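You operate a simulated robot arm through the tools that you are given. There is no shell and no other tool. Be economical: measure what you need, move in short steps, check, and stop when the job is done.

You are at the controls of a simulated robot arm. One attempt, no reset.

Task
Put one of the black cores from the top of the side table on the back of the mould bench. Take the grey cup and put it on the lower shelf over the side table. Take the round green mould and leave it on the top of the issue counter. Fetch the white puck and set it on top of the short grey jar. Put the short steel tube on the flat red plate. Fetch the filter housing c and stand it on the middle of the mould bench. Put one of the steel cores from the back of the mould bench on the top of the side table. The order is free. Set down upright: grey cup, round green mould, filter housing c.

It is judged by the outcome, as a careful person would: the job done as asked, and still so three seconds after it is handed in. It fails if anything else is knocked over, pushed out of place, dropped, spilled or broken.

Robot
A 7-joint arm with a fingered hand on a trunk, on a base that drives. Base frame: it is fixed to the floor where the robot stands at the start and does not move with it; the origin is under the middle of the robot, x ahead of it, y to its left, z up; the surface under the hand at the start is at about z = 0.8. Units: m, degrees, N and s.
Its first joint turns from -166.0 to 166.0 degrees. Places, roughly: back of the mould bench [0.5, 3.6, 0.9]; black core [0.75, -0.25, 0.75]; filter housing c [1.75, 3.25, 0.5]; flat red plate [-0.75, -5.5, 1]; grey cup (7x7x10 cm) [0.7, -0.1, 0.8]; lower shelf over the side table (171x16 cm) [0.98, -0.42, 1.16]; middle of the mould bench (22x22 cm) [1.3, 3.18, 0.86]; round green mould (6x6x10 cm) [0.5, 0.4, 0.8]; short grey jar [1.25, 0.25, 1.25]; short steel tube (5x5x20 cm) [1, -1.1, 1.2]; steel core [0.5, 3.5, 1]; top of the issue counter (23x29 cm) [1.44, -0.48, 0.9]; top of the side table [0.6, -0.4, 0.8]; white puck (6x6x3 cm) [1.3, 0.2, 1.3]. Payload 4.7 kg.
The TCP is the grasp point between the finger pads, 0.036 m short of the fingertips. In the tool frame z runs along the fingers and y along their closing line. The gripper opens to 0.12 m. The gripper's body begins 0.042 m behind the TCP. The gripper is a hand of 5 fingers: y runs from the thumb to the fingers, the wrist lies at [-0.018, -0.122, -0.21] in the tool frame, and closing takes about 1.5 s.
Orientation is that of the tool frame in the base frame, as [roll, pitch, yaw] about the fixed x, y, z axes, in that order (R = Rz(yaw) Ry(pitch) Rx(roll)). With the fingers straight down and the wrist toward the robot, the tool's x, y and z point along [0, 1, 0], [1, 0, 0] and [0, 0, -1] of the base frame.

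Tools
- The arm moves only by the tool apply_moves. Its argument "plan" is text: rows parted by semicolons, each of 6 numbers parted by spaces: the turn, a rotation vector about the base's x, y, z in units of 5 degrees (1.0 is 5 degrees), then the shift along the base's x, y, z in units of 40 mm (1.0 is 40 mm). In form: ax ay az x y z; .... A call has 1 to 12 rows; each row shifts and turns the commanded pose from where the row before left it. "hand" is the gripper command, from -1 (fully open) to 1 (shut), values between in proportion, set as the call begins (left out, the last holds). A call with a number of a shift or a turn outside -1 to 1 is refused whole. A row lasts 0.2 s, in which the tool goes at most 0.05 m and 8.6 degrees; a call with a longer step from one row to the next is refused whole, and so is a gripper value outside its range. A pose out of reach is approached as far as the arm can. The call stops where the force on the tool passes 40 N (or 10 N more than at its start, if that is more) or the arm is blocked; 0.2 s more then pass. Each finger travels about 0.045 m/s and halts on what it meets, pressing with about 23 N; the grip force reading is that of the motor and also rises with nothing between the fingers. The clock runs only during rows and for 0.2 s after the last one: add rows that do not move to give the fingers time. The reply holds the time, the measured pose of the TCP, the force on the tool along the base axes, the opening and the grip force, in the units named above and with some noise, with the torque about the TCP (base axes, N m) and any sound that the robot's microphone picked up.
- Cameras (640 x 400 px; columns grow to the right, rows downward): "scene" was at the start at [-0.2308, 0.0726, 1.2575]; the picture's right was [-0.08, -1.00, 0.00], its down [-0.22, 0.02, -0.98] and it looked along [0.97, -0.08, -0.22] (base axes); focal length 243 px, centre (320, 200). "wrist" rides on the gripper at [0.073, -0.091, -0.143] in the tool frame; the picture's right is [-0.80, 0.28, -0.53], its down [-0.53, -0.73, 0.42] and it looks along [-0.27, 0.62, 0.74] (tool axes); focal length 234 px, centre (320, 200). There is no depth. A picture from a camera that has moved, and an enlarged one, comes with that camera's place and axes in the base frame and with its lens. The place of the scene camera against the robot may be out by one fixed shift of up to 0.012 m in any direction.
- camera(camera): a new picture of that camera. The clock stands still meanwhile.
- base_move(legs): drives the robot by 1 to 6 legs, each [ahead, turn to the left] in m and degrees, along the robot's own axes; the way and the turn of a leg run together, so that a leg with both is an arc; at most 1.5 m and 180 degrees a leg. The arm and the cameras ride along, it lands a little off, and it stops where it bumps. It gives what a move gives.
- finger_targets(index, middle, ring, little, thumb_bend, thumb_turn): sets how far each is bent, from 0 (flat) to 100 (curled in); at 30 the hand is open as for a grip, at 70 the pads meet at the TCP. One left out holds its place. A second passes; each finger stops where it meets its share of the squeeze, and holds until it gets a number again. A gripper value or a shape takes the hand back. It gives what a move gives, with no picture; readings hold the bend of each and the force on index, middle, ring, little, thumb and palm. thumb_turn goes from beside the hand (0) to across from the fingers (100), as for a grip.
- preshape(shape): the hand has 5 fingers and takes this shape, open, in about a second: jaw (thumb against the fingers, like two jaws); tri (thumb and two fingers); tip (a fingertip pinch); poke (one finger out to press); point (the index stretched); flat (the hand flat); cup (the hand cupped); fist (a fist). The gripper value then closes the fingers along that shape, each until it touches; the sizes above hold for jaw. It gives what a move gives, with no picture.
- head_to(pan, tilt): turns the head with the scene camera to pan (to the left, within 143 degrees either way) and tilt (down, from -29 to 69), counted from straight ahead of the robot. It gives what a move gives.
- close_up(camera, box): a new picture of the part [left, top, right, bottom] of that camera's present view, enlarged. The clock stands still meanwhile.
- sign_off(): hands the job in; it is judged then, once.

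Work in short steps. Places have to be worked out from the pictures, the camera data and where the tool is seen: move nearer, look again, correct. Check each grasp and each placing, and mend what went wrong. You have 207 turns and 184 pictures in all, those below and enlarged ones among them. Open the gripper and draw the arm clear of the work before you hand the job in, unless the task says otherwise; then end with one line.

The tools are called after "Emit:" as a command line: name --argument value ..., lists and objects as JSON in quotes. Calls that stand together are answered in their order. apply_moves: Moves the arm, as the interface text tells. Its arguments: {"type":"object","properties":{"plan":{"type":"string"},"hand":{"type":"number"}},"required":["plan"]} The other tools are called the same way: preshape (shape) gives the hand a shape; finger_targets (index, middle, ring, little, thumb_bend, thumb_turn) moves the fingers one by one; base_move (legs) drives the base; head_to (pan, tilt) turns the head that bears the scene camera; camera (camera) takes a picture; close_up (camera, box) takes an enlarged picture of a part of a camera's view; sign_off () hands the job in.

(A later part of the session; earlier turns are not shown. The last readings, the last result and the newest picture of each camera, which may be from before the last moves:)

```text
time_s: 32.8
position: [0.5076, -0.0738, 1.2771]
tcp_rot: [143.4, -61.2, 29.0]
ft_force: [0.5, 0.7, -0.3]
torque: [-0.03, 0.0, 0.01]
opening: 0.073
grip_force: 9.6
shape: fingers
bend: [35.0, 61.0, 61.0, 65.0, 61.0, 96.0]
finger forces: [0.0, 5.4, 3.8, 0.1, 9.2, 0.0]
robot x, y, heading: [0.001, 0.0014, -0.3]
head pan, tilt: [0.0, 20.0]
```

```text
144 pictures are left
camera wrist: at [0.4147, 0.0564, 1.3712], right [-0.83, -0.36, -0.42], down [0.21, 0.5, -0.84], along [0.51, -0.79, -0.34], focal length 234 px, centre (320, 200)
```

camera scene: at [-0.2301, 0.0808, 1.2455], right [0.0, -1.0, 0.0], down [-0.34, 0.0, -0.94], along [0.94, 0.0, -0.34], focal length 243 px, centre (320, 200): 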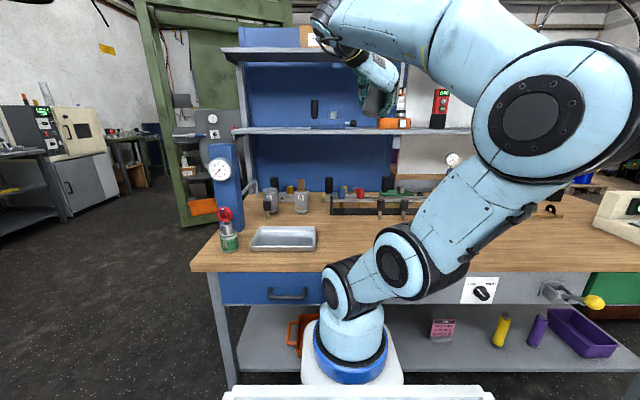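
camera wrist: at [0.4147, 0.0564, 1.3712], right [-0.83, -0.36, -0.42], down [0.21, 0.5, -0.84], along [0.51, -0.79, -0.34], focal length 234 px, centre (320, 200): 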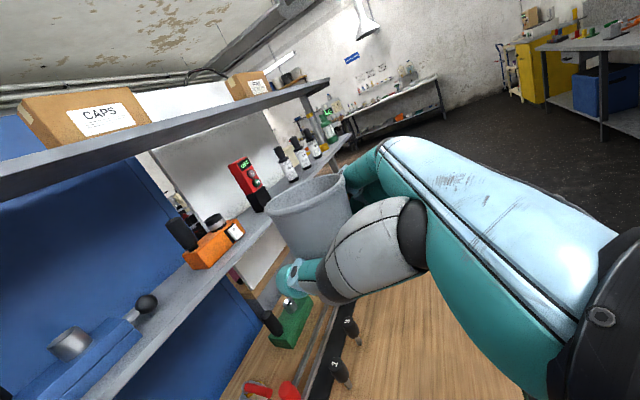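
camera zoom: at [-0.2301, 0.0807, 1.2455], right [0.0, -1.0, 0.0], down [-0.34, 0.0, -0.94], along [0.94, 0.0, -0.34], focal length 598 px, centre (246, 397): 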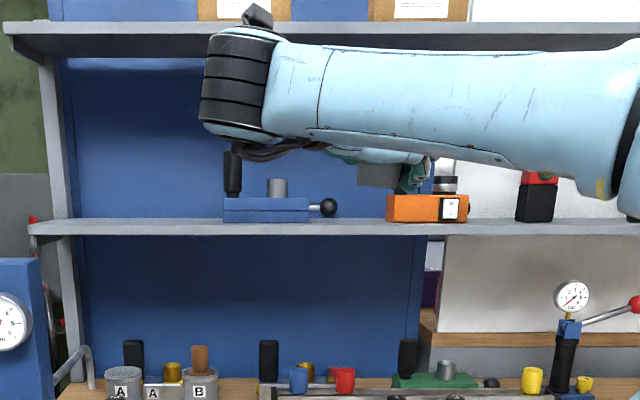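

The cup looks level now. The left end of the lower shelf (y≈0.3) is free, so I move left in front of the shelf.

Emit:
apply_moves --plan "0 0 0 0 1 0;0 0 0 0 1 0;0 0 0 0 1 0;0 0 0 0 1 0;0 0 0 0.3 1 0;0 0 0 .5 1 0;0 0 0 .5 1 0;0 0 0 .6 1 0;0 0 0 0.6 1 0;0 0 0 .6 .3 0;0 0 0 0 0 0"

Emit:
camera --camera "scene"

Emit:
camera --camera "wrist"

```text
time_s: 35.1
position: [0.6451, 0.2772, 1.2713]
tcp_rot: [143.5, -61.2, 28.9]
ft_force: [0.5, -0.2, -0.4]
torque: [-0.03, -0.01, 0.01]
opening: 0.0727
grip_force: 9.8
shape: fingers
bend: [35.0, 61.0, 62.0, 65.0, 61.0, 96.0]
finger forces: [0.4, 5.6, 3.9, 0.1, 9.4, 0.0]
out of reach, approached as far as the arm can: row 3, 4
robot x, y, heading: [0.0027, 0.0016, -0.1]
head pan, tilt: [0.0, 20.0]
```

```text
143 pictures are left
camera scene: at [-0.2301, 0.0809, 1.2455], right [0.0, -1.0, 0.0], down [-0.34, 0.0, -0.94], along [0.94, 0.0, -0.34], focal length 243 px, centre (320, 200)
```

scene: 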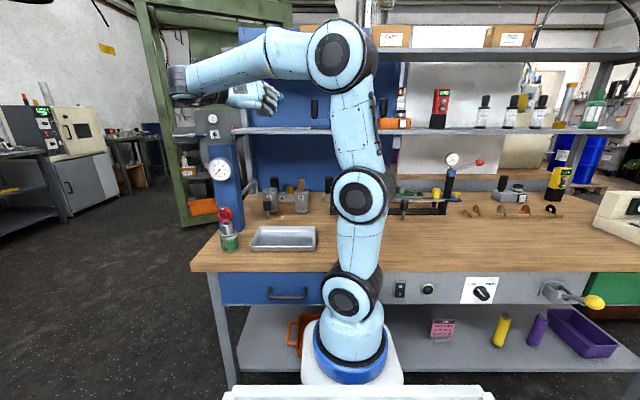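

```text
142 pictures are left
camera wrist: at [0.5535, 0.4081, 1.3651], right [-0.83, -0.36, -0.42], down [0.21, 0.5, -0.84], along [0.51, -0.79, -0.34], focal length 234 px, centre (320, 200)
```

wrist: 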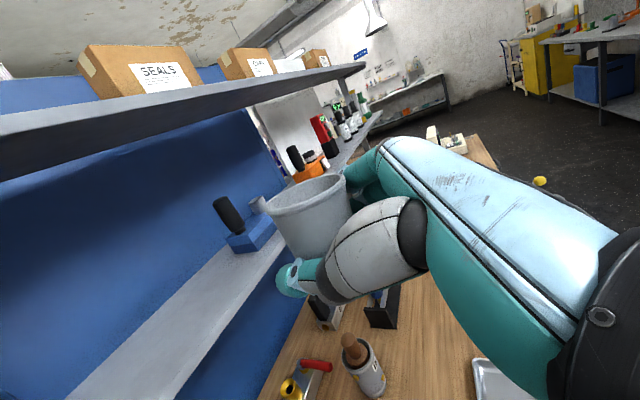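

The elbow is now up and the cup is held well. I move forward over the shelf.

Emit:
apply_moves --plan "0 0 0 1 0 0;0 0 0 1 0 0;0 0 0 1 0 0;0 0 0 1 0.2 0;0 0 0 1 0.2 0;0 0 0 1 0 0;0 0 0 .8 0 0;0 0 0 0 0 0"

Emit:
close_up --camera "scene" --box '[150, 20, 410, 180]'

Emit:
camera --camera "wrist"

```text
time_s: 37.0
position: [0.915, 0.2903, 1.2712]
tcp_rot: [143.5, -61.1, 29.0]
ft_force: [-0.2, 0.0, 0.0]
torque: [0.04, 0.0, 0.03]
opening: 0.0727
grip_force: 9.6
shape: fingers
bend: [35.0, 61.0, 62.0, 65.0, 61.0, 96.0]
finger forces: [0.3, 5.7, 3.9, 0.0, 9.2, 0.0]
robot x, y, heading: [-0.0006, 0.0002, -0.0]
head pan, tilt: [0.0, 20.0]
```

```text
2.46 times, centred on (280, 100) of scene
camera zoom: at [-0.23, 0.0809, 1.2455], right [0.0, -1.0, 0.0], down [-0.34, 0.0, -0.94], along [0.94, 0.0, -0.34], focal length 598 px, centre (418, 446)
```

zoom: 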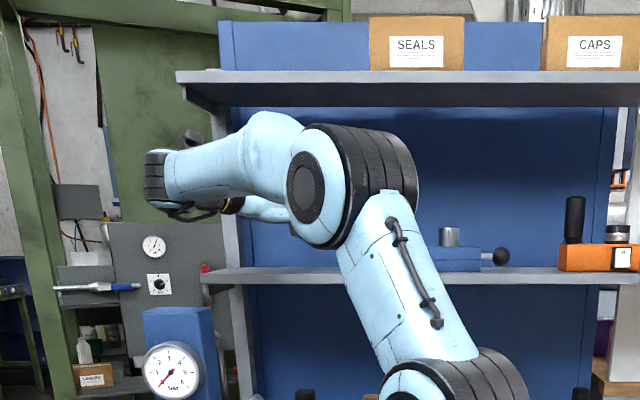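

```text
140 pictures are left
camera wrist: at [0.8244, 0.4211, 1.3655], right [-0.83, -0.36, -0.42], down [0.21, 0.5, -0.84], along [0.51, -0.79, -0.34], focal length 234 px, centre (320, 200)
```

wrist: 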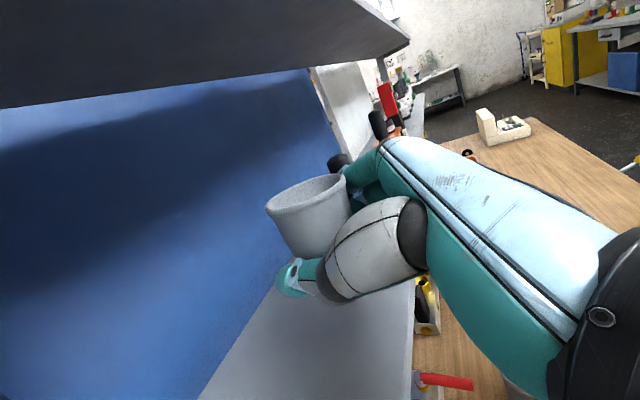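

The shelf spans x≈0.89–1.09 below. I go forward 5 cm and lower gently.

Emit:
apply_moves --plan "0 0 0 .6 0 0;0 0 0 .6 0 -.4;0 0 0 0 0 -.4;0 0 0 0 0 -.25;0 0 0 0 0 0"

Emit:
camera --camera "wrist"

Emit:
close_up --camera "scene" --box '[150, 20, 410, 180]'

```text
time_s: 38.1
position: [0.9633, 0.2904, 1.2309]
tcp_rot: [143.4, -61.1, 29.1]
ft_force: [-0.4, 0.0, -0.7]
torque: [-0.01, -0.01, -0.03]
opening: 0.0727
grip_force: 9.7
shape: fingers
bend: [35.0, 61.0, 62.0, 65.0, 61.0, 96.0]
finger forces: [0.3, 5.8, 3.9, 0.0, 9.3, 0.0]
robot x, y, heading: [-0.0019, -0.0009, -0.2]
head pan, tilt: [0.0, 20.0]
```

```text
139 pictures are left
camera wrist: at [0.8719, 0.4209, 1.3249], right [-0.83, -0.36, -0.42], down [0.21, 0.5, -0.84], along [0.51, -0.79, -0.34], focal length 234 px, centre (320, 200)
```

wrist: 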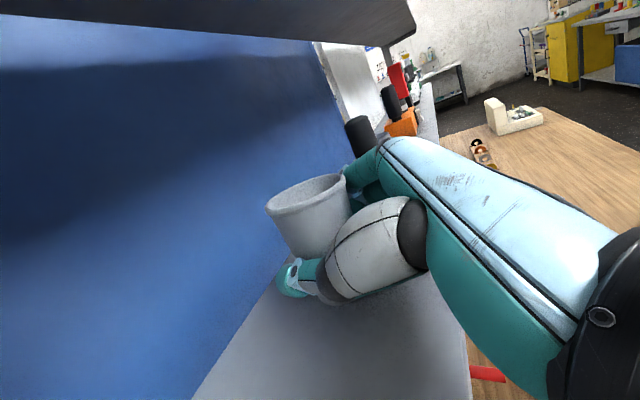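

```text
2.46 times, centred on (280, 100) of scene
camera zoom: at [-0.23, 0.0809, 1.2455], right [0.0, -1.0, 0.0], down [-0.34, 0.0, -0.94], along [0.94, 0.0, -0.34], focal length 598 px, centre (418, 446)
```

zoom: 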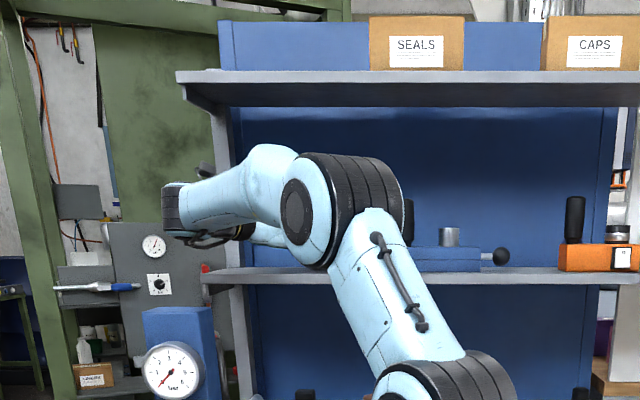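

No contact yet; lower in small steps.

Emit:
apply_moves --plan "0 0 0 0 0 -.15;0 0 0 0 0 -.15;0 0 0 0 0 0"

Emit:
apply_moves --plan "0 0 0 0 0 -.1;0 0 0 0 0 0"

Emit:
camera --camera "wrist"

```text
time_s: 39.0
position: [0.965, 0.291, 1.2193]
tcp_rot: [143.5, -61.1, 29.0]
ft_force: [0.1, 0.4, 0.6]
torque: [-0.03, 0.01, -0.02]
opening: 0.0727
grip_force: 9.8
shape: fingers
bend: [35.0, 61.0, 62.0, 65.0, 61.0, 96.0]
finger forces: [0.3, 5.7, 3.9, 0.0, 9.2, 0.0]
robot x, y, heading: [0.0002, 0.0007, -0.3]
head pan, tilt: [0.0, 20.0]
```

```text
time_s: 39.5
position: [0.964, 0.2908, 1.2147]
tcp_rot: [143.4, -61.2, 29.0]
ft_force: [0.7, -0.2, -0.2]
torque: [0.03, 0.0, -0.02]
opening: 0.0725
grip_force: 9.1
shape: fingers
bend: [35.0, 61.0, 62.0, 65.0, 61.0, 96.0]
finger forces: [0.2, 5.7, 3.8, 0.0, 9.1, 0.0]
robot x, y, heading: [-0.0005, 0.0011, -0.1]
head pan, tilt: [0.0, 20.0]
```

```text
137 pictures are left
camera wrist: at [0.8724, 0.4215, 1.3087], right [-0.83, -0.36, -0.42], down [0.21, 0.5, -0.84], along [0.51, -0.79, -0.34], focal length 234 px, centre (320, 200)
```

wrist: 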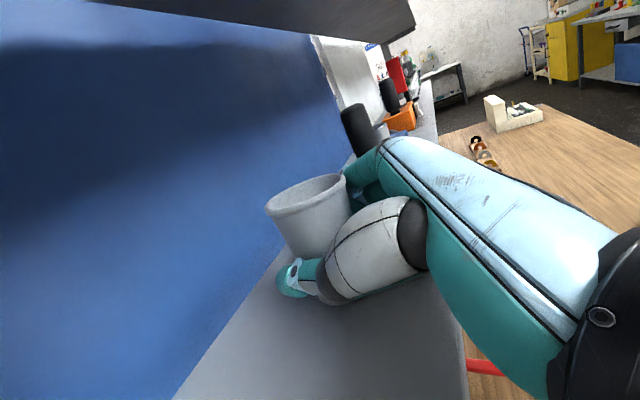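

Still no contact; continue down in 4 mm steps.

Emit:
apply_moves --plan "0 0 0 0 0 -.1;0 0 0 0 0 0"

Emit:
apply_moves --plan "0 0 0 0 0 -.1;0 0 0 0 0 0"

Emit:
apply_moves --plan "0 0 0 0 0 -.1;0 0 0 0 0 0"

Emit:
camera --camera "wrist"

```text
time_s: 40.1
position: [0.963, 0.2916, 1.2111]
tcp_rot: [143.5, -61.1, 28.9]
ft_force: [-0.7, -0.1, 0.1]
torque: [0.0, 0.0, 0.01]
opening: 0.0727
grip_force: 9.4
shape: fingers
bend: [35.0, 61.0, 62.0, 65.0, 61.0, 96.0]
finger forces: [0.3, 5.7, 3.8, 0.7, 9.2, 0.1]
robot x, y, heading: [0.0006, 0.0028, -0.3]
head pan, tilt: [0.0, 20.0]
```

```text
time_s: 40.8
position: [0.963, 0.2918, 1.2092]
tcp_rot: [143.3, -61.3, 29.1]
ft_force: [0.2, 1.5, 12.7]
torque: [-0.23, 0.03, -0.01]
opening: 0.0727
grip_force: 11.5
shape: fingers
bend: [35.0, 61.0, 62.0, 65.0, 61.0, 95.0]
finger forces: [0.1, 5.0, 3.3, 4.3, 9.8, 0.0]
robot x, y, heading: [0.002, -0.0007, -0.3]
head pan, tilt: [0.0, 20.0]
```

```text
time_s: 41.4
position: [0.9637, 0.2908, 1.2032]
tcp_rot: [143.3, -61.2, 29.1]
ft_force: [-3.4, -0.4, 14.6]
torque: [-0.5, 0.19, -0.07]
opening: 0.0713
grip_force: 13.1
shape: fingers
bend: [35.0, 62.0, 62.0, 65.0, 61.0, 96.0]
finger forces: [0.3, 3.6, 3.5, 11.2, 6.9, 0.0]
robot x, y, heading: [0.0018, 0.0001, 0.2]
head pan, tilt: [0.0, 20.0]
```

```text
136 pictures are left
camera wrist: at [0.871, 0.4214, 1.2973], right [-0.83, -0.36, -0.42], down [0.21, 0.5, -0.84], along [0.51, -0.79, -0.34], focal length 234 px, centre (320, 200)
```

wrist: 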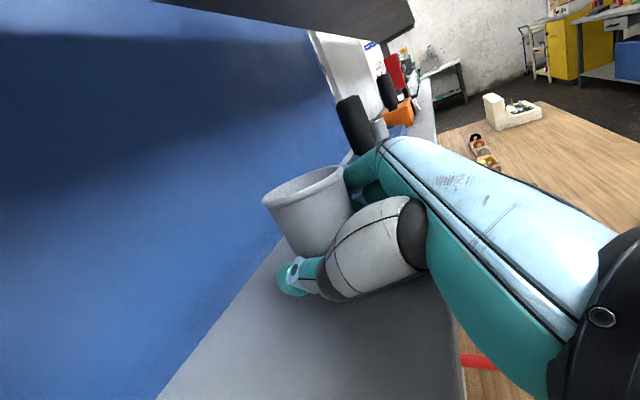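

The cup bottom and little finger touch the shelf. I release fingers gently.

Emit:
finger_targets --middle 48 --ring 48 --little 48 --thumb_bend 48

Emit:
camera --camera "wrist"

```text
time_s: 42.4
position: [0.9636, 0.2916, 1.2016]
tcp_rot: [143.6, -61.1, 28.9]
ft_force: [0.8, 2.1, 3.1]
torque: [-0.13, 0.02, 0.01]
opening: 0.0885
grip_force: 1.0
shape: fingers
bend: [35.0, 48.0, 48.0, 49.0, 48.0, 97.0]
finger forces: [0.0, 0.0, 0.0, 2.7, 0.0, 0.0]
robot x, y, heading: [0.0048, -0.0005, 0.1]
head pan, tilt: [0.0, 20.0]
```

```text
135 pictures are left
camera wrist: at [0.8721, 0.4219, 1.2956], right [-0.83, -0.36, -0.42], down [0.21, 0.5, -0.84], along [0.51, -0.79, -0.34], focal length 234 px, centre (320, 200)
```

wrist: 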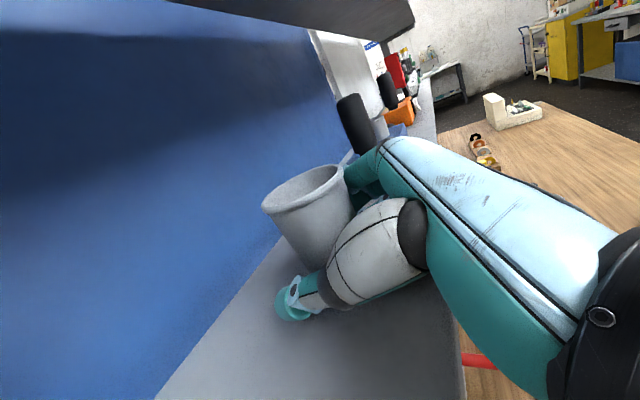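

Cup stands upright. Open fully and back out along the finger line.

Emit:
apply_moves --plan "0 0 0 0 0 .12;0 0 0 0 0 0;0 0 0 0 0 0;0 0 0 0 0 0;0 0 0 0 0 0" --hand -1

Emit:
apply_moves --plan "0 0 0 -.6 .12 .2;0 0 0 -.8 .16 .3;0 0 0 -.8 .16 .3;0 0 0 -.8 0.16 .3;0 0 0 -.8 0 .1;0 0 0 -.8 0 0;0 0 0 0 0 0"

Emit:
camera --camera "wrist"

Emit:
close_up --camera "scene" --box '[150, 20, 410, 180]'

```text
time_s: 43.5
position: [0.9638, 0.2913, 1.2075]
tcp_rot: [143.6, -61.2, 28.8]
ft_force: [0.7, -0.8, -0.1]
torque: [0.0, 0.02, 0.01]
opening: 0.1194
grip_force: 0.1
shape: jaw
bend: [30.0, 30.0, 30.0, 30.0, 30.0, 98.0]
finger forces: [0.0, 0.0, 0.0, 0.1, 0.0, 0.0]
robot x, y, heading: [0.0015, -0.0009, -0.1]
head pan, tilt: [0.0, 20.0]
```

```text
time_s: 45.1
position: [0.7789, 0.3145, 1.2539]
tcp_rot: [143.5, -61.0, 28.9]
ft_force: [-0.6, -0.5, 0.3]
torque: [0.02, -0.01, -0.04]
opening: 0.1193
grip_force: 0.1
shape: jaw
bend: [30.0, 30.0, 30.0, 30.0, 30.0, 98.0]
finger forces: [0.0, 0.0, 0.0, 0.1, 0.0, 0.0]
robot x, y, heading: [-0.0, 0.0024, -0.3]
head pan, tilt: [0.0, 20.0]
```

```text
134 pictures are left
camera wrist: at [0.6872, 0.4451, 1.3472], right [-0.83, -0.36, -0.42], down [0.21, 0.5, -0.84], along [0.51, -0.79, -0.34], focal length 234 px, centre (320, 200)
```

wrist: 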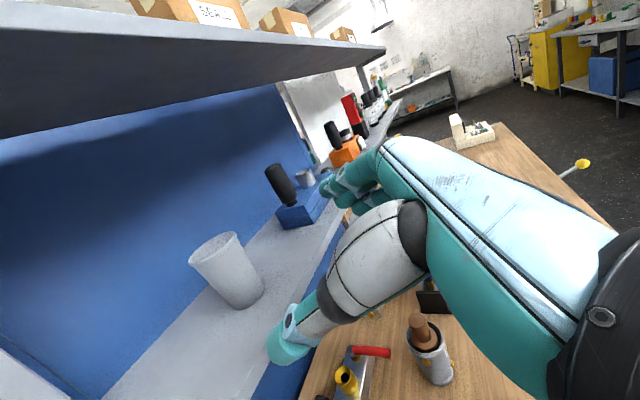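

```text
2.46 times, centred on (280, 100) of scene
camera zoom: at [-0.23, 0.0809, 1.2455], right [0.0, -1.0, 0.0], down [-0.34, 0.0, -0.94], along [0.94, 0.0, -0.34], focal length 598 px, centre (418, 446)
```

zoom: 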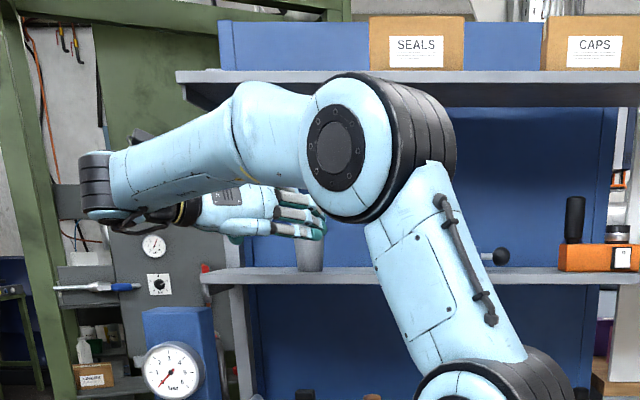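

The cup stands upright on the lower shelf. Next, examine the green mould closely.

Emit:
head_to --pan 15 --tilt 30

Emit:
close_up --camera "scene" --box '[250, 130, 410, 230]'

```text
time_s: 45.9
position: [0.7787, 0.3144, 1.2536]
tcp_rot: [143.4, -61.2, 29.0]
ft_force: [0.2, 0.1, -0.1]
torque: [0.03, -0.02, 0.01]
opening: 0.1192
grip_force: 0.1
shape: jaw
bend: [30.0, 30.0, 30.0, 30.0, 30.0, 98.0]
finger forces: [0.1, 0.0, 0.1, 0.0, 0.0, 0.0]
robot x, y, heading: [0.0023, 0.0018, -0.2]
head pan, tilt: [15.0, 30.0]
```

```text
4.00 times, centred on (330, 180) of scene
camera zoom: at [-0.2358, 0.1043, 1.2294], right [0.26, -0.97, 0.0], down [-0.48, -0.13, -0.87], along [0.84, 0.22, -0.5], focal length 971 px, centre (280, 280)
```

zoom: 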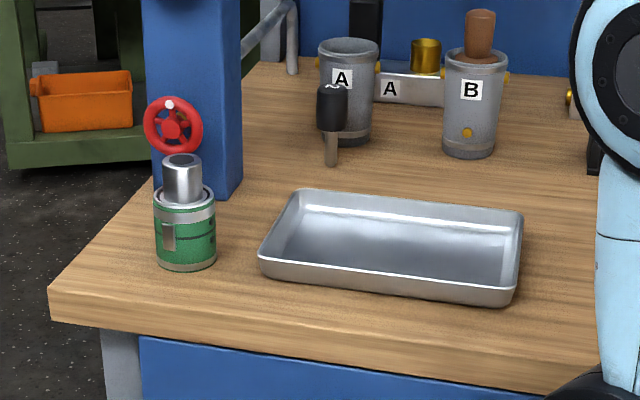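

The mould is a short green pot (to z≈0.865) with a steel core standing in it, at about (0.492, 0.386). I'll retract the hand over the table front and reorient it to a level thumb/finger grip, yawed 30° left, tilted 60°.

Emit:
apply_moves --plan "0.4 1 0 -.95 0 0;1 1 0 -.95 0 0;1 1 0 -.95 0 0;1 1 0 -.95 0 0;0 -1 0 -.95 0 0;0 -1 0 -.95 0 0;0 -1 0 -.95 0 0;0 0 1 -.95 0 0;0 0 1 -.95 0 0;0 0 1 -.95 0 0;0 0 1 0 0 0;0 0 0 0 0 0"

Emit:
camera --camera "scene"

```text
time_s: 48.5
position: [0.4186, 0.3202, 1.2008]
tcp_rot: [179.6, -60.4, 19.9]
ft_force: [0.2, -0.1, 0.4]
torque: [0.02, -0.02, 0.03]
opening: 0.12
grip_force: 0.1
shape: jaw
bend: [30.0, 30.0, 30.0, 30.0, 30.0, 98.0]
finger forces: [0.1, 0.0, 0.0, 0.1, 0.0, 0.1]
out of reach, approached as far as the arm can: row 7, 8, 9, 10
robot x, y, heading: [0.0008, -0.0009, 0.1]
head pan, tilt: [15.0, 30.0]
```

```text
131 pictures are left
camera scene: at [-0.2358, 0.1043, 1.2294], right [0.26, -0.97, 0.0], down [-0.48, -0.13, -0.87], along [0.84, 0.22, -0.5], focal length 243 px, centre (320, 200)
```

scene: 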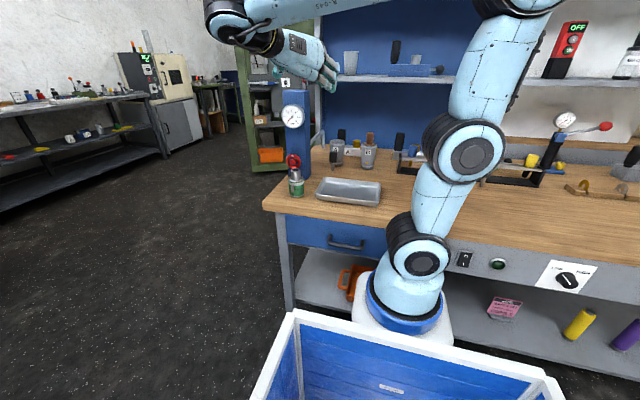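

The arm is a bit cramped; I back the base up 0.2 m to make reach comfortable.

Emit:
base_move --legs '[[-0.2, 0]]'

Emit:
finger_targets --ring 100 --little 100 --index 30 --middle 30 --thumb_bend 30

Emit:
close_up --camera "scene" --box '[220, 20, 400, 220]'

Emit:
camera --camera "wrist"

```text
time_s: 50.1
position: [0.2165, 0.3197, 1.2011]
tcp_rot: [179.6, -60.3, 19.7]
ft_force: [0.4, -0.9, -0.6]
torque: [0.03, 0.03, -0.04]
opening: 0.1199
grip_force: 0.1
shape: jaw
bend: [30.0, 30.0, 30.0, 30.0, 30.0, 98.0]
finger forces: [0.0, 0.0, 0.0, 0.1, 0.0, 0.1]
robot x, y, heading: [-0.2008, -0.0001, -0.3]
head pan, tilt: [15.0, 30.0]
```

```text
time_s: 51.1
position: [0.2164, 0.3195, 1.2023]
tcp_rot: [179.7, -60.3, 19.6]
ft_force: [0.4, 0.0, -0.1]
torque: [0.02, 0.01, 0.01]
opening: 0.1223
grip_force: 0.1
shape: fingers
bend: [30.0, 30.0, 100.0, 100.0, 30.0, 98.0]
finger forces: [0.1, 0.0, 0.1, 0.1, 0.1, 0.1]
robot x, y, heading: [-0.2041, 0.0001, 0.0]
head pan, tilt: [15.0, 30.0]
```

```text
2.00 times, centred on (310, 120) of scene
camera zoom: at [-0.4387, 0.1055, 1.2294], right [0.25, -0.97, 0.0], down [-0.48, -0.13, -0.87], along [0.84, 0.22, -0.5], focal length 486 px, centre (340, 360)
```

zoom: 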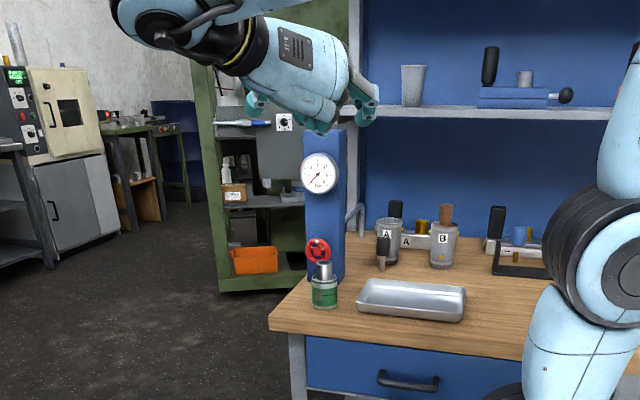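

```text
129 pictures are left
camera wrist: at [0.1033, 0.3775, 1.3366], right [-0.71, -0.55, -0.44], down [-0.14, 0.72, -0.67], along [0.69, -0.42, -0.59], focal length 234 px, centre (320, 200)
```

wrist: 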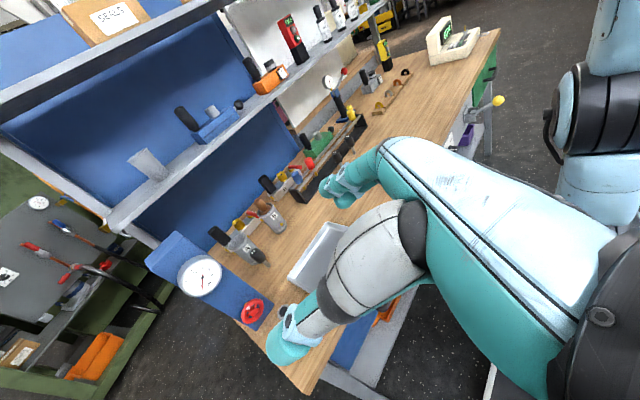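

Now descend to a pre-grasp point in front of the mould, along the finger line.

Emit:
apply_moves --plan "0 0 0 .45 .07 -.85;0 0 0 .45 .07 -.85;0 0 0 .45 .07 -.85;0 0 0 .45 .07 -.85;0 0 0 .45 .07 -.85;0 0 0 .45 .07 -.85;0 0 0 .45 .07 -.85;0 0 0 .45 .07 -.85;0 0 0 .45 .07 -.85;0 0 0 0 0 0"

Emit:
close_up --camera "scene" --box '[220, 70, 400, 200]'

Emit:
camera --camera "wrist"

```text
time_s: 53.3
position: [0.3781, 0.3446, 0.8936]
tcp_rot: [179.4, -60.3, 19.7]
ft_force: [0.3, 0.9, 0.5]
torque: [0.0, 0.01, -0.06]
opening: 0.1219
grip_force: 0.0
shape: fingers
bend: [30.0, 30.0, 100.0, 100.0, 30.0, 98.0]
finger forces: [0.1, 0.1, 0.1, 0.0, 0.0, 0.1]
robot x, y, heading: [-0.2067, -0.0002, -0.3]
head pan, tilt: [15.0, 30.0]
```

```text
3.08 times, centred on (310, 135) of scene
camera zoom: at [-0.4387, 0.1055, 1.2294], right [0.25, -0.97, 0.0], down [-0.48, -0.13, -0.87], along [0.84, 0.22, -0.5], focal length 747 px, centre (351, 400)
```

zoom: 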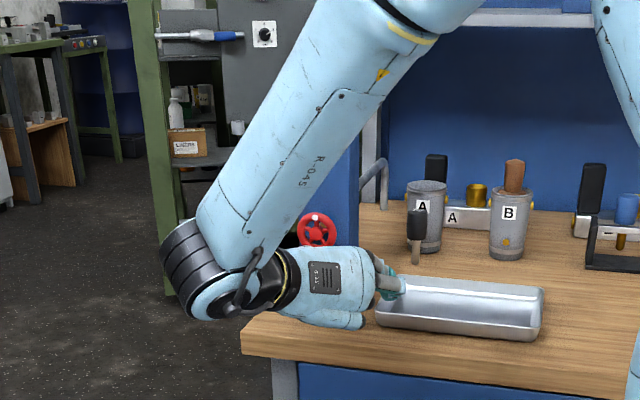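

```text
127 pictures are left
camera wrist: at [0.2651, 0.4019, 1.0286], right [-0.71, -0.55, -0.44], down [-0.14, 0.72, -0.67], along [0.69, -0.42, -0.59], focal length 234 px, centre (320, 200)
```

wrist: 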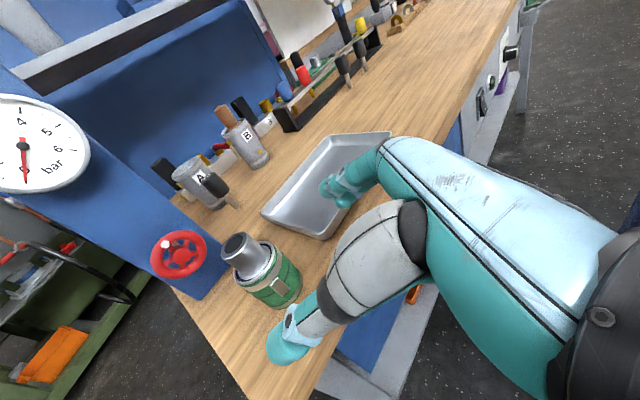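

Mould body centre ≈(0.485, 0.383); the tray edge at y≈0.31 is close, so I narrow the finger opening first, then slide in halfway.

Emit:
finger_targets --index 41 --middle 41 --thumb_bend 41

Emit:
apply_moves --plan "0 0 0 .6 .22 -.4;0 0 0 .6 .22 -.4;0 0 0 0 0 0"

Emit:
camera --camera "wrist"

Emit:
close_up --camera "scene" --box '[220, 70, 400, 200]'

```text
time_s: 54.3
position: [0.3776, 0.344, 0.8944]
tcp_rot: [179.8, -60.3, 19.5]
ft_force: [0.7, 0.0, -0.4]
torque: [-0.03, -0.01, -0.01]
opening: 0.0905
grip_force: 0.1
shape: fingers
bend: [41.0, 41.0, 100.0, 100.0, 41.0, 98.0]
finger forces: [0.1, 0.0, 0.0, 0.0, 0.1, 0.0]
robot x, y, heading: [-0.2056, 0.0008, -0.0]
head pan, tilt: [15.0, 30.0]
```

```text
time_s: 55.1
position: [0.4274, 0.361, 0.8634]
tcp_rot: [179.6, -60.3, 19.7]
ft_force: [-0.1, 0.4, -0.9]
torque: [0.01, 0.02, 0.03]
opening: 0.0907
grip_force: 0.0
shape: fingers
bend: [41.0, 41.0, 100.0, 100.0, 41.0, 98.0]
finger forces: [0.0, 0.1, 0.0, 0.0, 0.1, 0.0]
robot x, y, heading: [-0.2002, -0.001, -0.2]
head pan, tilt: [15.0, 30.0]
```

```text
126 pictures are left
camera wrist: at [0.3138, 0.42, 0.9977], right [-0.71, -0.55, -0.44], down [-0.14, 0.72, -0.67], along [0.69, -0.42, -0.59], focal length 234 px, centre (320, 200)
```

wrist: 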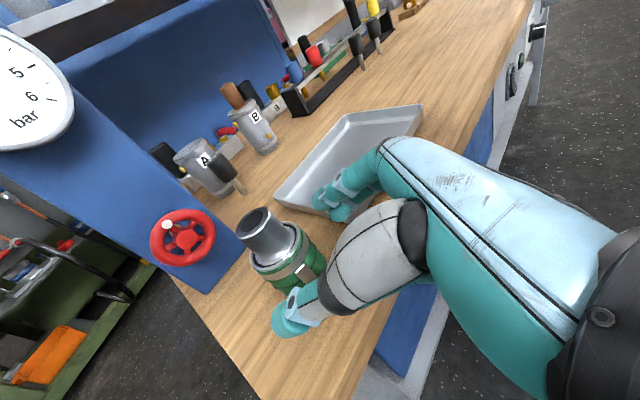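

```text
3.08 times, centred on (310, 135) of scene
camera zoom: at [-0.4387, 0.1055, 1.2294], right [0.25, -0.97, 0.0], down [-0.48, -0.13, -0.87], along [0.84, 0.22, -0.5], focal length 747 px, centre (351, 400)
```

zoom: 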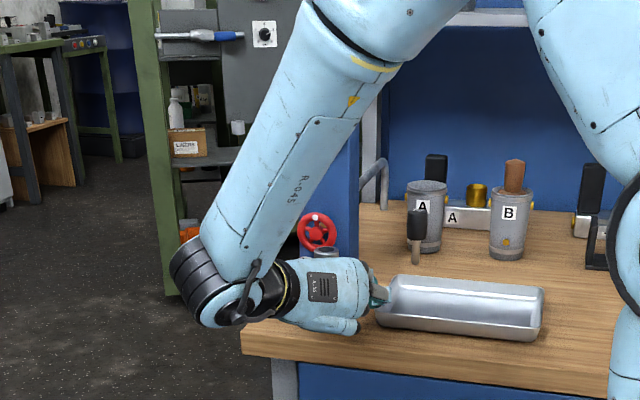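

Slide in the remaining 4 cm and lower to z≈0.833.

Emit:
apply_moves --plan "0 0 0 .5 .24 -.35;0 0 0 .5 .24 -.4;0 0 0 0 0 0"

Emit:
camera --camera "wrist"

Emit:
close_up --camera "scene" --box '[260, 120, 360, 180]'

```text
time_s: 55.9
position: [0.467, 0.3828, 0.8346]
tcp_rot: [179.5, -60.4, 19.7]
ft_force: [-9.0, -3.6, 22.0]
torque: [-0.92, 1.18, -0.05]
opening: 0.0902
grip_force: 11.5
shape: fingers
bend: [41.0, 41.0, 100.0, 100.0, 41.0, 98.0]
finger forces: [0.1, 2.3, 0.1, 20.7, 0.0, 0.1]
robot x, y, heading: [-0.2021, 0.0017, -0.1]
head pan, tilt: [15.0, 30.0]
```

```text
124 pictures are left
camera wrist: at [0.3528, 0.4397, 0.9707], right [-0.71, -0.55, -0.44], down [-0.14, 0.73, -0.67], along [0.69, -0.42, -0.59], focal length 234 px, centre (320, 200)
```

wrist: 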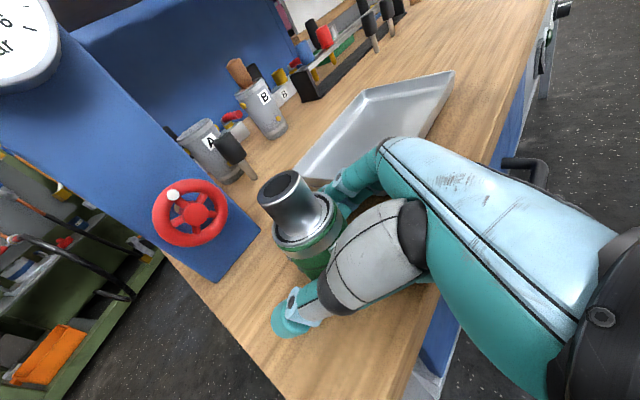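

```text
6.40 times, centred on (310, 150) of scene
camera zoom: at [-0.4396, 0.1051, 1.2293], right [0.25, -0.97, 0.0], down [-0.48, -0.13, -0.87], along [0.84, 0.22, -0.5], focal length 1554 px, centre (384, 520)
```

zoom: 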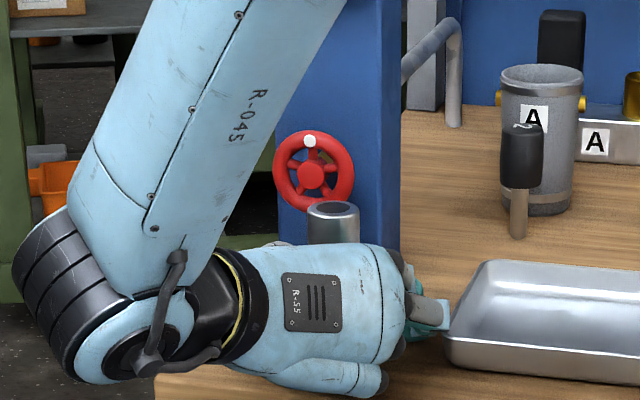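

The curled little finger presses the table. I raise 1 cm and shift slightly left away from the tray.

Emit:
apply_moves --plan "0 0 0 0 .1 .25;0 0 0 0 0 0"

Emit:
close_up --camera "scene" --box '[260, 120, 360, 180]'

```text
time_s: 56.5
position: [0.4666, 0.3861, 0.8437]
tcp_rot: [179.4, -60.1, 19.8]
ft_force: [0.0, -0.1, 0.0]
torque: [0.01, 0.04, 0.04]
opening: 0.0905
grip_force: 0.0
shape: fingers
bend: [41.0, 41.0, 100.0, 100.0, 41.0, 98.0]
finger forces: [0.0, 0.1, 0.0, 0.0, 0.0, 0.1]
robot x, y, heading: [-0.2042, 0.0016, -0.2]
head pan, tilt: [15.0, 30.0]
```

```text
6.40 times, centred on (310, 150) of scene
camera zoom: at [-0.4386, 0.1056, 1.2294], right [0.25, -0.97, 0.0], down [-0.48, -0.13, -0.87], along [0.84, 0.22, -0.5], focal length 1554 px, centre (384, 520)
```

zoom: 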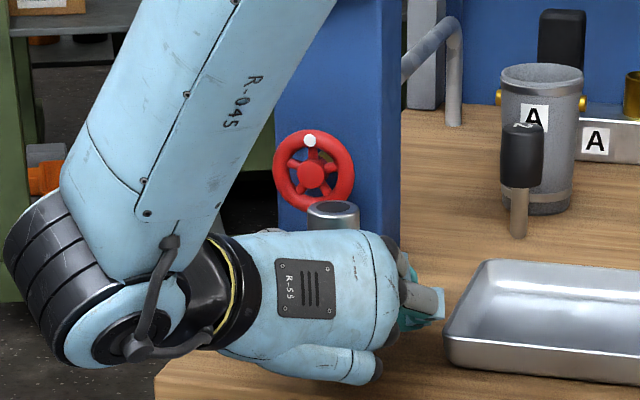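

I tilt the hand 10° steeper so index and middle both meet the green body, and lower slightly.

Emit:
apply_moves --plan "-.34 .94 0 0 0 0;-.34 .94 0 0 0 0;0 0 0 0 0 -.15;0 0 0 0 0 0"

Emit:
camera --camera "wrist"

```text
time_s: 57.5
position: [0.4669, 0.3867, 0.8389]
tcp_rot: [179.4, -50.3, 19.7]
ft_force: [-0.9, 0.1, 6.3]
torque: [-0.28, -0.16, -0.04]
opening: 0.0905
grip_force: 2.9
shape: fingers
bend: [41.0, 41.0, 100.0, 100.0, 41.0, 98.0]
finger forces: [0.1, 6.2, 0.0, 0.1, 0.0, 0.0]
robot x, y, heading: [-0.2011, 0.0028, -0.4]
head pan, tilt: [15.0, 30.0]
```

```text
121 pictures are left
camera wrist: at [0.376, 0.4519, 0.9862], right [-0.77, -0.57, -0.28], down [-0.25, 0.68, -0.68], along [0.58, -0.46, -0.67], focal length 234 px, centre (320, 200)
```

wrist: 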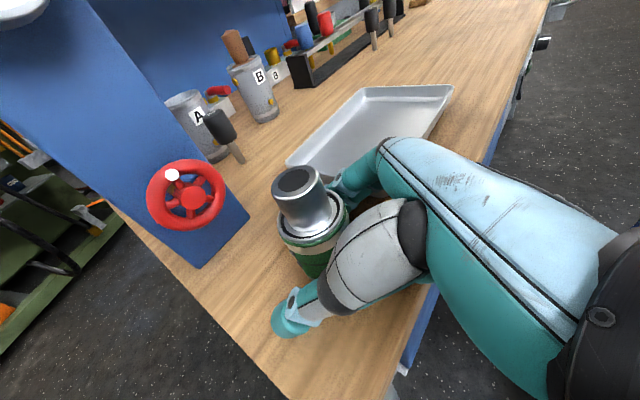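

Now raise 3 mm and close index, middle and thumb.

Emit:
apply_moves --plan "0 0 0 0 0 .08;0 0 0 0 0 0"

Emit:
finger_targets --index 68 --middle 68 --thumb_bend 68

Emit:
camera --camera "wrist"

```text
time_s: 58.1
position: [0.4668, 0.3857, 0.8404]
tcp_rot: [179.6, -50.3, 19.7]
ft_force: [0.1, -0.2, 0.4]
torque: [0.03, -0.03, 0.0]
opening: 0.0906
grip_force: 0.1
shape: fingers
bend: [41.0, 41.0, 100.0, 100.0, 41.0, 98.0]
finger forces: [0.1, 0.0, 0.0, 0.0, 0.1, 0.0]
robot x, y, heading: [-0.2012, 0.0016, -0.2]
head pan, tilt: [15.0, 30.0]
```

```text
time_s: 59.1
position: [0.4661, 0.386, 0.8409]
tcp_rot: [179.5, -50.3, 19.7]
ft_force: [-0.5, -2.5, 1.7]
torque: [-0.2, -0.12, -0.05]
opening: 0.045
grip_force: 18.6
shape: fingers
bend: [57.0, 57.0, 100.0, 100.0, 58.0, 97.0]
finger forces: [10.4, 11.1, 0.0, 0.0, 15.6, 0.0]
robot x, y, heading: [-0.1998, -0.001, 0.0]
head pan, tilt: [15.0, 30.0]
```

```text
120 pictures are left
camera wrist: at [0.3757, 0.4519, 0.9888], right [-0.77, -0.57, -0.28], down [-0.25, 0.68, -0.68], along [0.58, -0.46, -0.67], focal length 234 px, centre (320, 200)
```

wrist: 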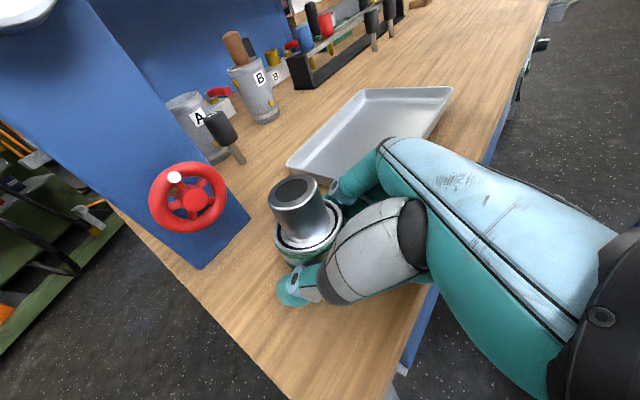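

Good grip: index 10, middle 11, thumb 16 N. Lift 6 cm slowly and check.

Emit:
apply_moves --plan "0 0 0 0 0 .4;0 0 0 0 0 .5;0 0 0 0 0 .6;0 0 0 0 0 0"

Emit:
camera --camera "wrist"

Emit:
close_up --camera "scene" --box '[260, 110, 360, 170]'

```text
time_s: 60.1
position: [0.466, 0.3869, 0.9006]
tcp_rot: [179.6, -50.3, 19.6]
ft_force: [-0.4, 0.1, -3.0]
torque: [-0.02, 0.06, -0.01]
opening: 0.0449
grip_force: 16.4
shape: fingers
bend: [57.0, 57.0, 100.0, 100.0, 58.0, 96.0]
finger forces: [9.8, 6.9, 0.0, 0.0, 16.0, 0.0]
robot x, y, heading: [-0.2032, -0.0005, -0.2]
head pan, tilt: [15.0, 30.0]
```

```text
119 pictures are left
camera wrist: at [0.3753, 0.4528, 1.0483], right [-0.77, -0.57, -0.28], down [-0.25, 0.68, -0.68], along [0.58, -0.46, -0.67], focal length 234 px, centre (320, 200)
```

wrist: 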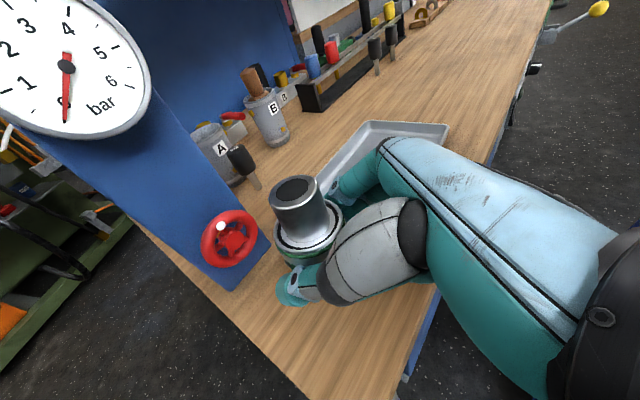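

```text
6.40 times, centred on (310, 140) of scene
camera zoom: at [-0.4386, 0.1056, 1.2294], right [0.25, -0.97, 0.0], down [-0.48, -0.13, -0.87], along [0.84, 0.22, -0.5], focal length 1554 px, centre (384, 584)
```

zoom: 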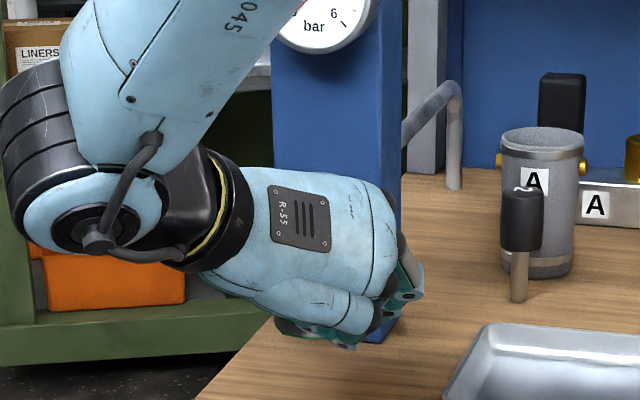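

The mould is securely held upright. I retract from the table and look around for the way to the issue counter.

Emit:
apply_moves --plan "0 0 0 -.9 0 .2;0 0 0 -.9 0 .2;0 0 0 -.9 0 .3;0 0 0 -.6 -.4 .6;0 0 0 0 -.6 .6;0 0 0 0 -.6 .6;0 0 0 0 -.6 .6;0 0 0 0 -.6 .6;0 0 0 0 0 0"

Emit:
head_to --pan 45 --tilt 10

Emit:
camera --camera "scene"

Emit:
head_to --pan -45 --tilt 10

Emit:
camera --camera "scene"

```text
time_s: 62.1
position: [0.3336, 0.2769, 1.0519]
tcp_rot: [179.6, -50.3, 19.6]
ft_force: [0.2, 0.0, -3.3]
torque: [0.0, 0.04, 0.01]
opening: 0.045
grip_force: 16.4
shape: fingers
bend: [57.0, 58.0, 100.0, 100.0, 58.0, 96.0]
finger forces: [9.8, 6.7, 0.0, 0.1, 15.9, 0.0]
robot x, y, heading: [-0.2, 0.0034, -0.1]
head pan, tilt: [15.0, 30.0]
```

```text
time_s: 63.1
position: [0.3333, 0.2769, 1.0512]
tcp_rot: [179.5, -50.3, 19.7]
ft_force: [0.2, 0.0, -3.1]
torque: [0.0, 0.03, -0.02]
opening: 0.045
grip_force: 15.5
shape: fingers
bend: [57.0, 58.0, 100.0, 100.0, 58.0, 96.0]
finger forces: [9.7, 6.7, 0.1, 0.0, 15.9, 0.0]
robot x, y, heading: [-0.2025, 0.0058, -0.2]
head pan, tilt: [45.0, 10.0]
```

```text
117 pictures are left
camera scene: at [-0.46, 0.1479, 1.2617], right [0.7, -0.71, 0.0], down [-0.12, -0.12, -0.98], along [0.7, 0.69, -0.17], focal length 243 px, centre (320, 200)
```

scene: 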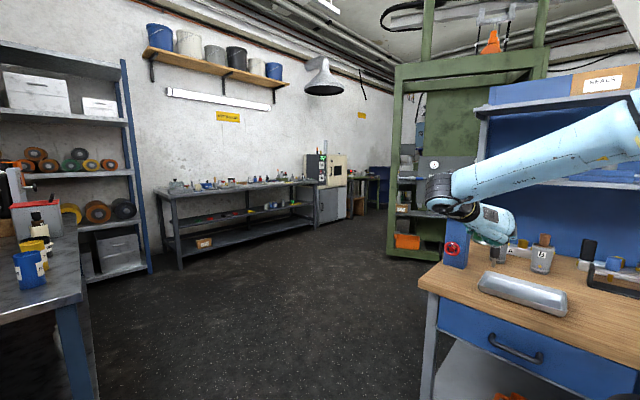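

```text
time_s: 64.7
position: [0.3352, 0.2764, 1.0513]
tcp_rot: [179.6, -50.4, 19.7]
ft_force: [-0.1, 0.1, -2.9]
torque: [-0.03, 0.05, -0.01]
opening: 0.0452
grip_force: 15.8
shape: fingers
bend: [57.0, 58.0, 100.0, 100.0, 58.0, 96.0]
finger forces: [9.7, 6.7, 0.1, 0.0, 15.9, 0.1]
robot x, y, heading: [-0.2014, -0.0019, -0.2]
head pan, tilt: [-45.0, 10.0]
```

```text
116 pictures are left
camera scene: at [-0.4606, 0.0165, 1.2618], right [-0.71, -0.7, 0.0], down [-0.12, 0.12, -0.98], along [0.69, -0.7, -0.17], focal length 243 px, centre (320, 200)
```

scene: 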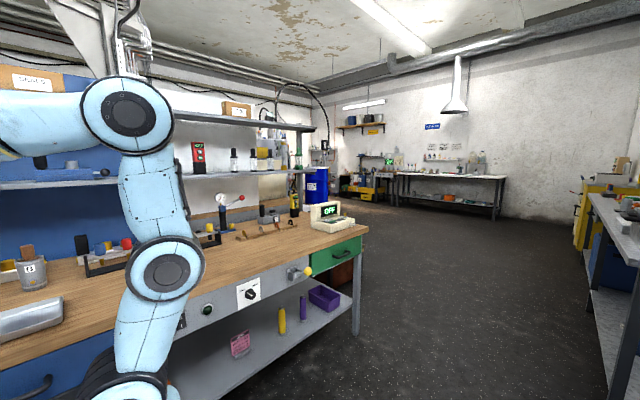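

The green press blocks the left; the right end of the table is open floor. I turn right and drive past the table's right end.

Emit:
base_move --legs '[[-0.15, 0], [0, -90], [1.5, 0]]'

Emit:
head_to --pan 45 --tilt 15

Emit:
camera --camera "scene"

```text
time_s: 76.9
position: [-0.1181, -2.0304, 1.0516]
tcp_rot: [179.5, -50.3, -71.3]
ft_force: [0.1, -0.4, -2.7]
torque: [0.04, 0.04, -0.01]
opening: 0.0448
grip_force: 16.2
shape: fingers
bend: [57.0, 58.0, 100.0, 100.0, 58.0, 96.0]
finger forces: [9.6, 6.7, 0.0, 0.0, 15.7, 0.1]
robot x, y, heading: [-0.3812, -1.4859, -91.5]
head pan, tilt: [-45.0, 10.0]
```

```text
time_s: 78.6
position: [-0.1171, -2.0303, 1.0506]
tcp_rot: [179.5, -50.3, -71.4]
ft_force: [0.6, 0.4, -2.3]
torque: [0.04, 0.02, 0.0]
opening: 0.0449
grip_force: 15.9
shape: fingers
bend: [57.0, 58.0, 100.0, 100.0, 58.0, 96.0]
finger forces: [9.6, 6.6, 0.1, 0.1, 15.6, 0.1]
robot x, y, heading: [-0.382, -1.4869, -91.5]
head pan, tilt: [45.0, 15.0]
```

```text
115 pictures are left
camera scene: at [-0.2249, -1.227, 1.2536], right [-0.72, -0.69, 0.0], down [-0.18, 0.19, -0.97], along [0.67, -0.7, -0.26], focal length 243 px, centre (320, 200)
```

scene: 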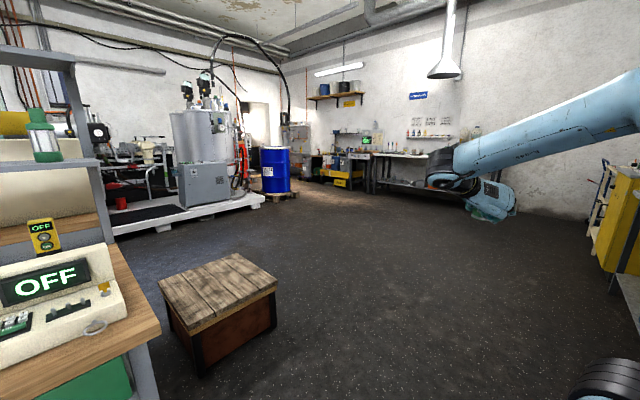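

There's a crate at the right end of the table with open floor beyond. I drive around it.

Emit:
base_move --legs '[[1.15, 0], [0, 91], [1.5, 0], [0.6, 0]]'

Emit:
head_to --pan 80 --tilt 12

Emit:
camera --camera "scene"

```text
time_s: 85.6
position: [-0.0343, -3.1024, 1.0495]
tcp_rot: [179.5, -50.3, -59.4]
ft_force: [0.8, 0.9, -3.6]
torque: [0.07, 0.05, -0.03]
opening: 0.0447
grip_force: 15.9
shape: fingers
bend: [57.0, 58.0, 100.0, 100.0, 58.0, 96.0]
finger forces: [9.6, 6.6, 0.0, 0.1, 15.5, 0.1]
robot x, y, heading: [-0.4093, -2.628, -79.8]
head pan, tilt: [45.0, 15.0]
stopped in leg 2: the robot was blocked; the commanded pose is now the measured one
```

```text
time_s: 86.6
position: [-0.0349, -3.1008, 1.0502]
tcp_rot: [179.7, -50.3, -59.7]
ft_force: [-1.1, 0.1, -2.9]
torque: [0.02, 0.01, 0.02]
opening: 0.0446
grip_force: 15.8
shape: fingers
bend: [57.0, 58.0, 100.0, 100.0, 58.0, 96.0]
finger forces: [9.5, 6.6, 0.0, 0.0, 15.5, 0.0]
robot x, y, heading: [-0.4066, -2.6243, -79.8]
head pan, tilt: [80.0, 12.0]
```

```text
114 pictures are left
camera scene: at [-0.2864, -2.2861, 1.2585], right [0.0, -1.0, 0.0], down [-0.21, 0.0, -0.98], along [0.98, 0.0, -0.21], focal length 243 px, centre (320, 200)
```

scene: 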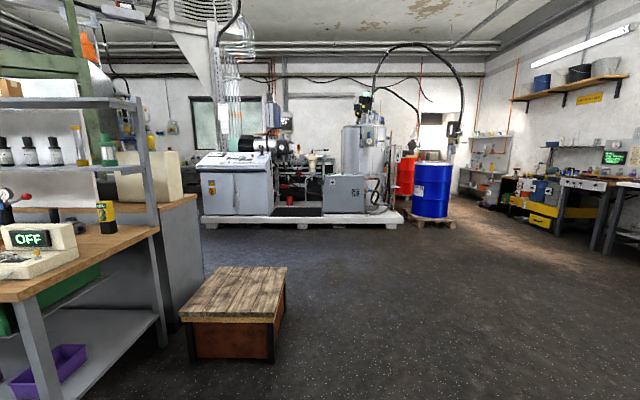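

The rear bumped near the wall bench on a left turn. I'll turn right a little, back up away from it, then turn left and go round the crate.

Emit:
base_move --legs '[[0.03, 0], [0, -32], [-0.6, 0]]'

Emit:
head_to --pan -130 --tilt 20

Emit:
camera --camera "scene"

```text
time_s: 88.8
position: [-0.2754, -3.248, 1.0506]
tcp_rot: [179.8, -50.3, -85.9]
ft_force: [-0.8, -0.1, -3.4]
torque: [0.05, 0.02, 0.01]
opening: 0.0444
grip_force: 15.3
shape: fingers
bend: [57.0, 58.0, 100.0, 100.0, 58.0, 96.0]
finger forces: [9.3, 6.5, 0.0, 0.1, 15.3, 0.1]
robot x, y, heading: [-0.3976, -2.6553, -105.8]
head pan, tilt: [80.0, 12.0]
stopped in leg 2: the robot was blocked; the commanded pose is now the measured one
```

```text
time_s: 91.8
position: [-0.2744, -3.2495, 1.0513]
tcp_rot: [179.6, -50.3, -85.8]
ft_force: [0.1, -0.1, -2.4]
torque: [0.04, -0.02, 0.01]
opening: 0.0447
grip_force: 15.5
shape: fingers
bend: [57.0, 58.0, 100.0, 100.0, 58.0, 96.0]
finger forces: [9.3, 6.5, 0.0, 0.1, 15.4, 0.1]
robot x, y, heading: [-0.3911, -2.6562, -106.0]
head pan, tilt: [-130.0, 20.0]
```

```text
113 pictures are left
camera scene: at [-0.2773, -2.2847, 1.2455], right [0.83, 0.56, 0.0], down [0.19, -0.28, -0.94], along [-0.53, 0.78, -0.34], focal length 243 px, centre (320, 200)
```

scene: 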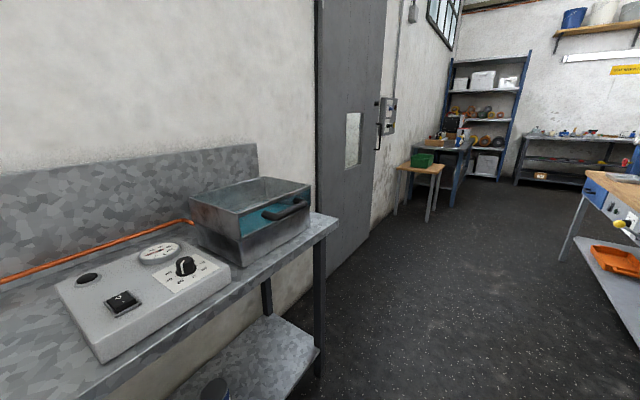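

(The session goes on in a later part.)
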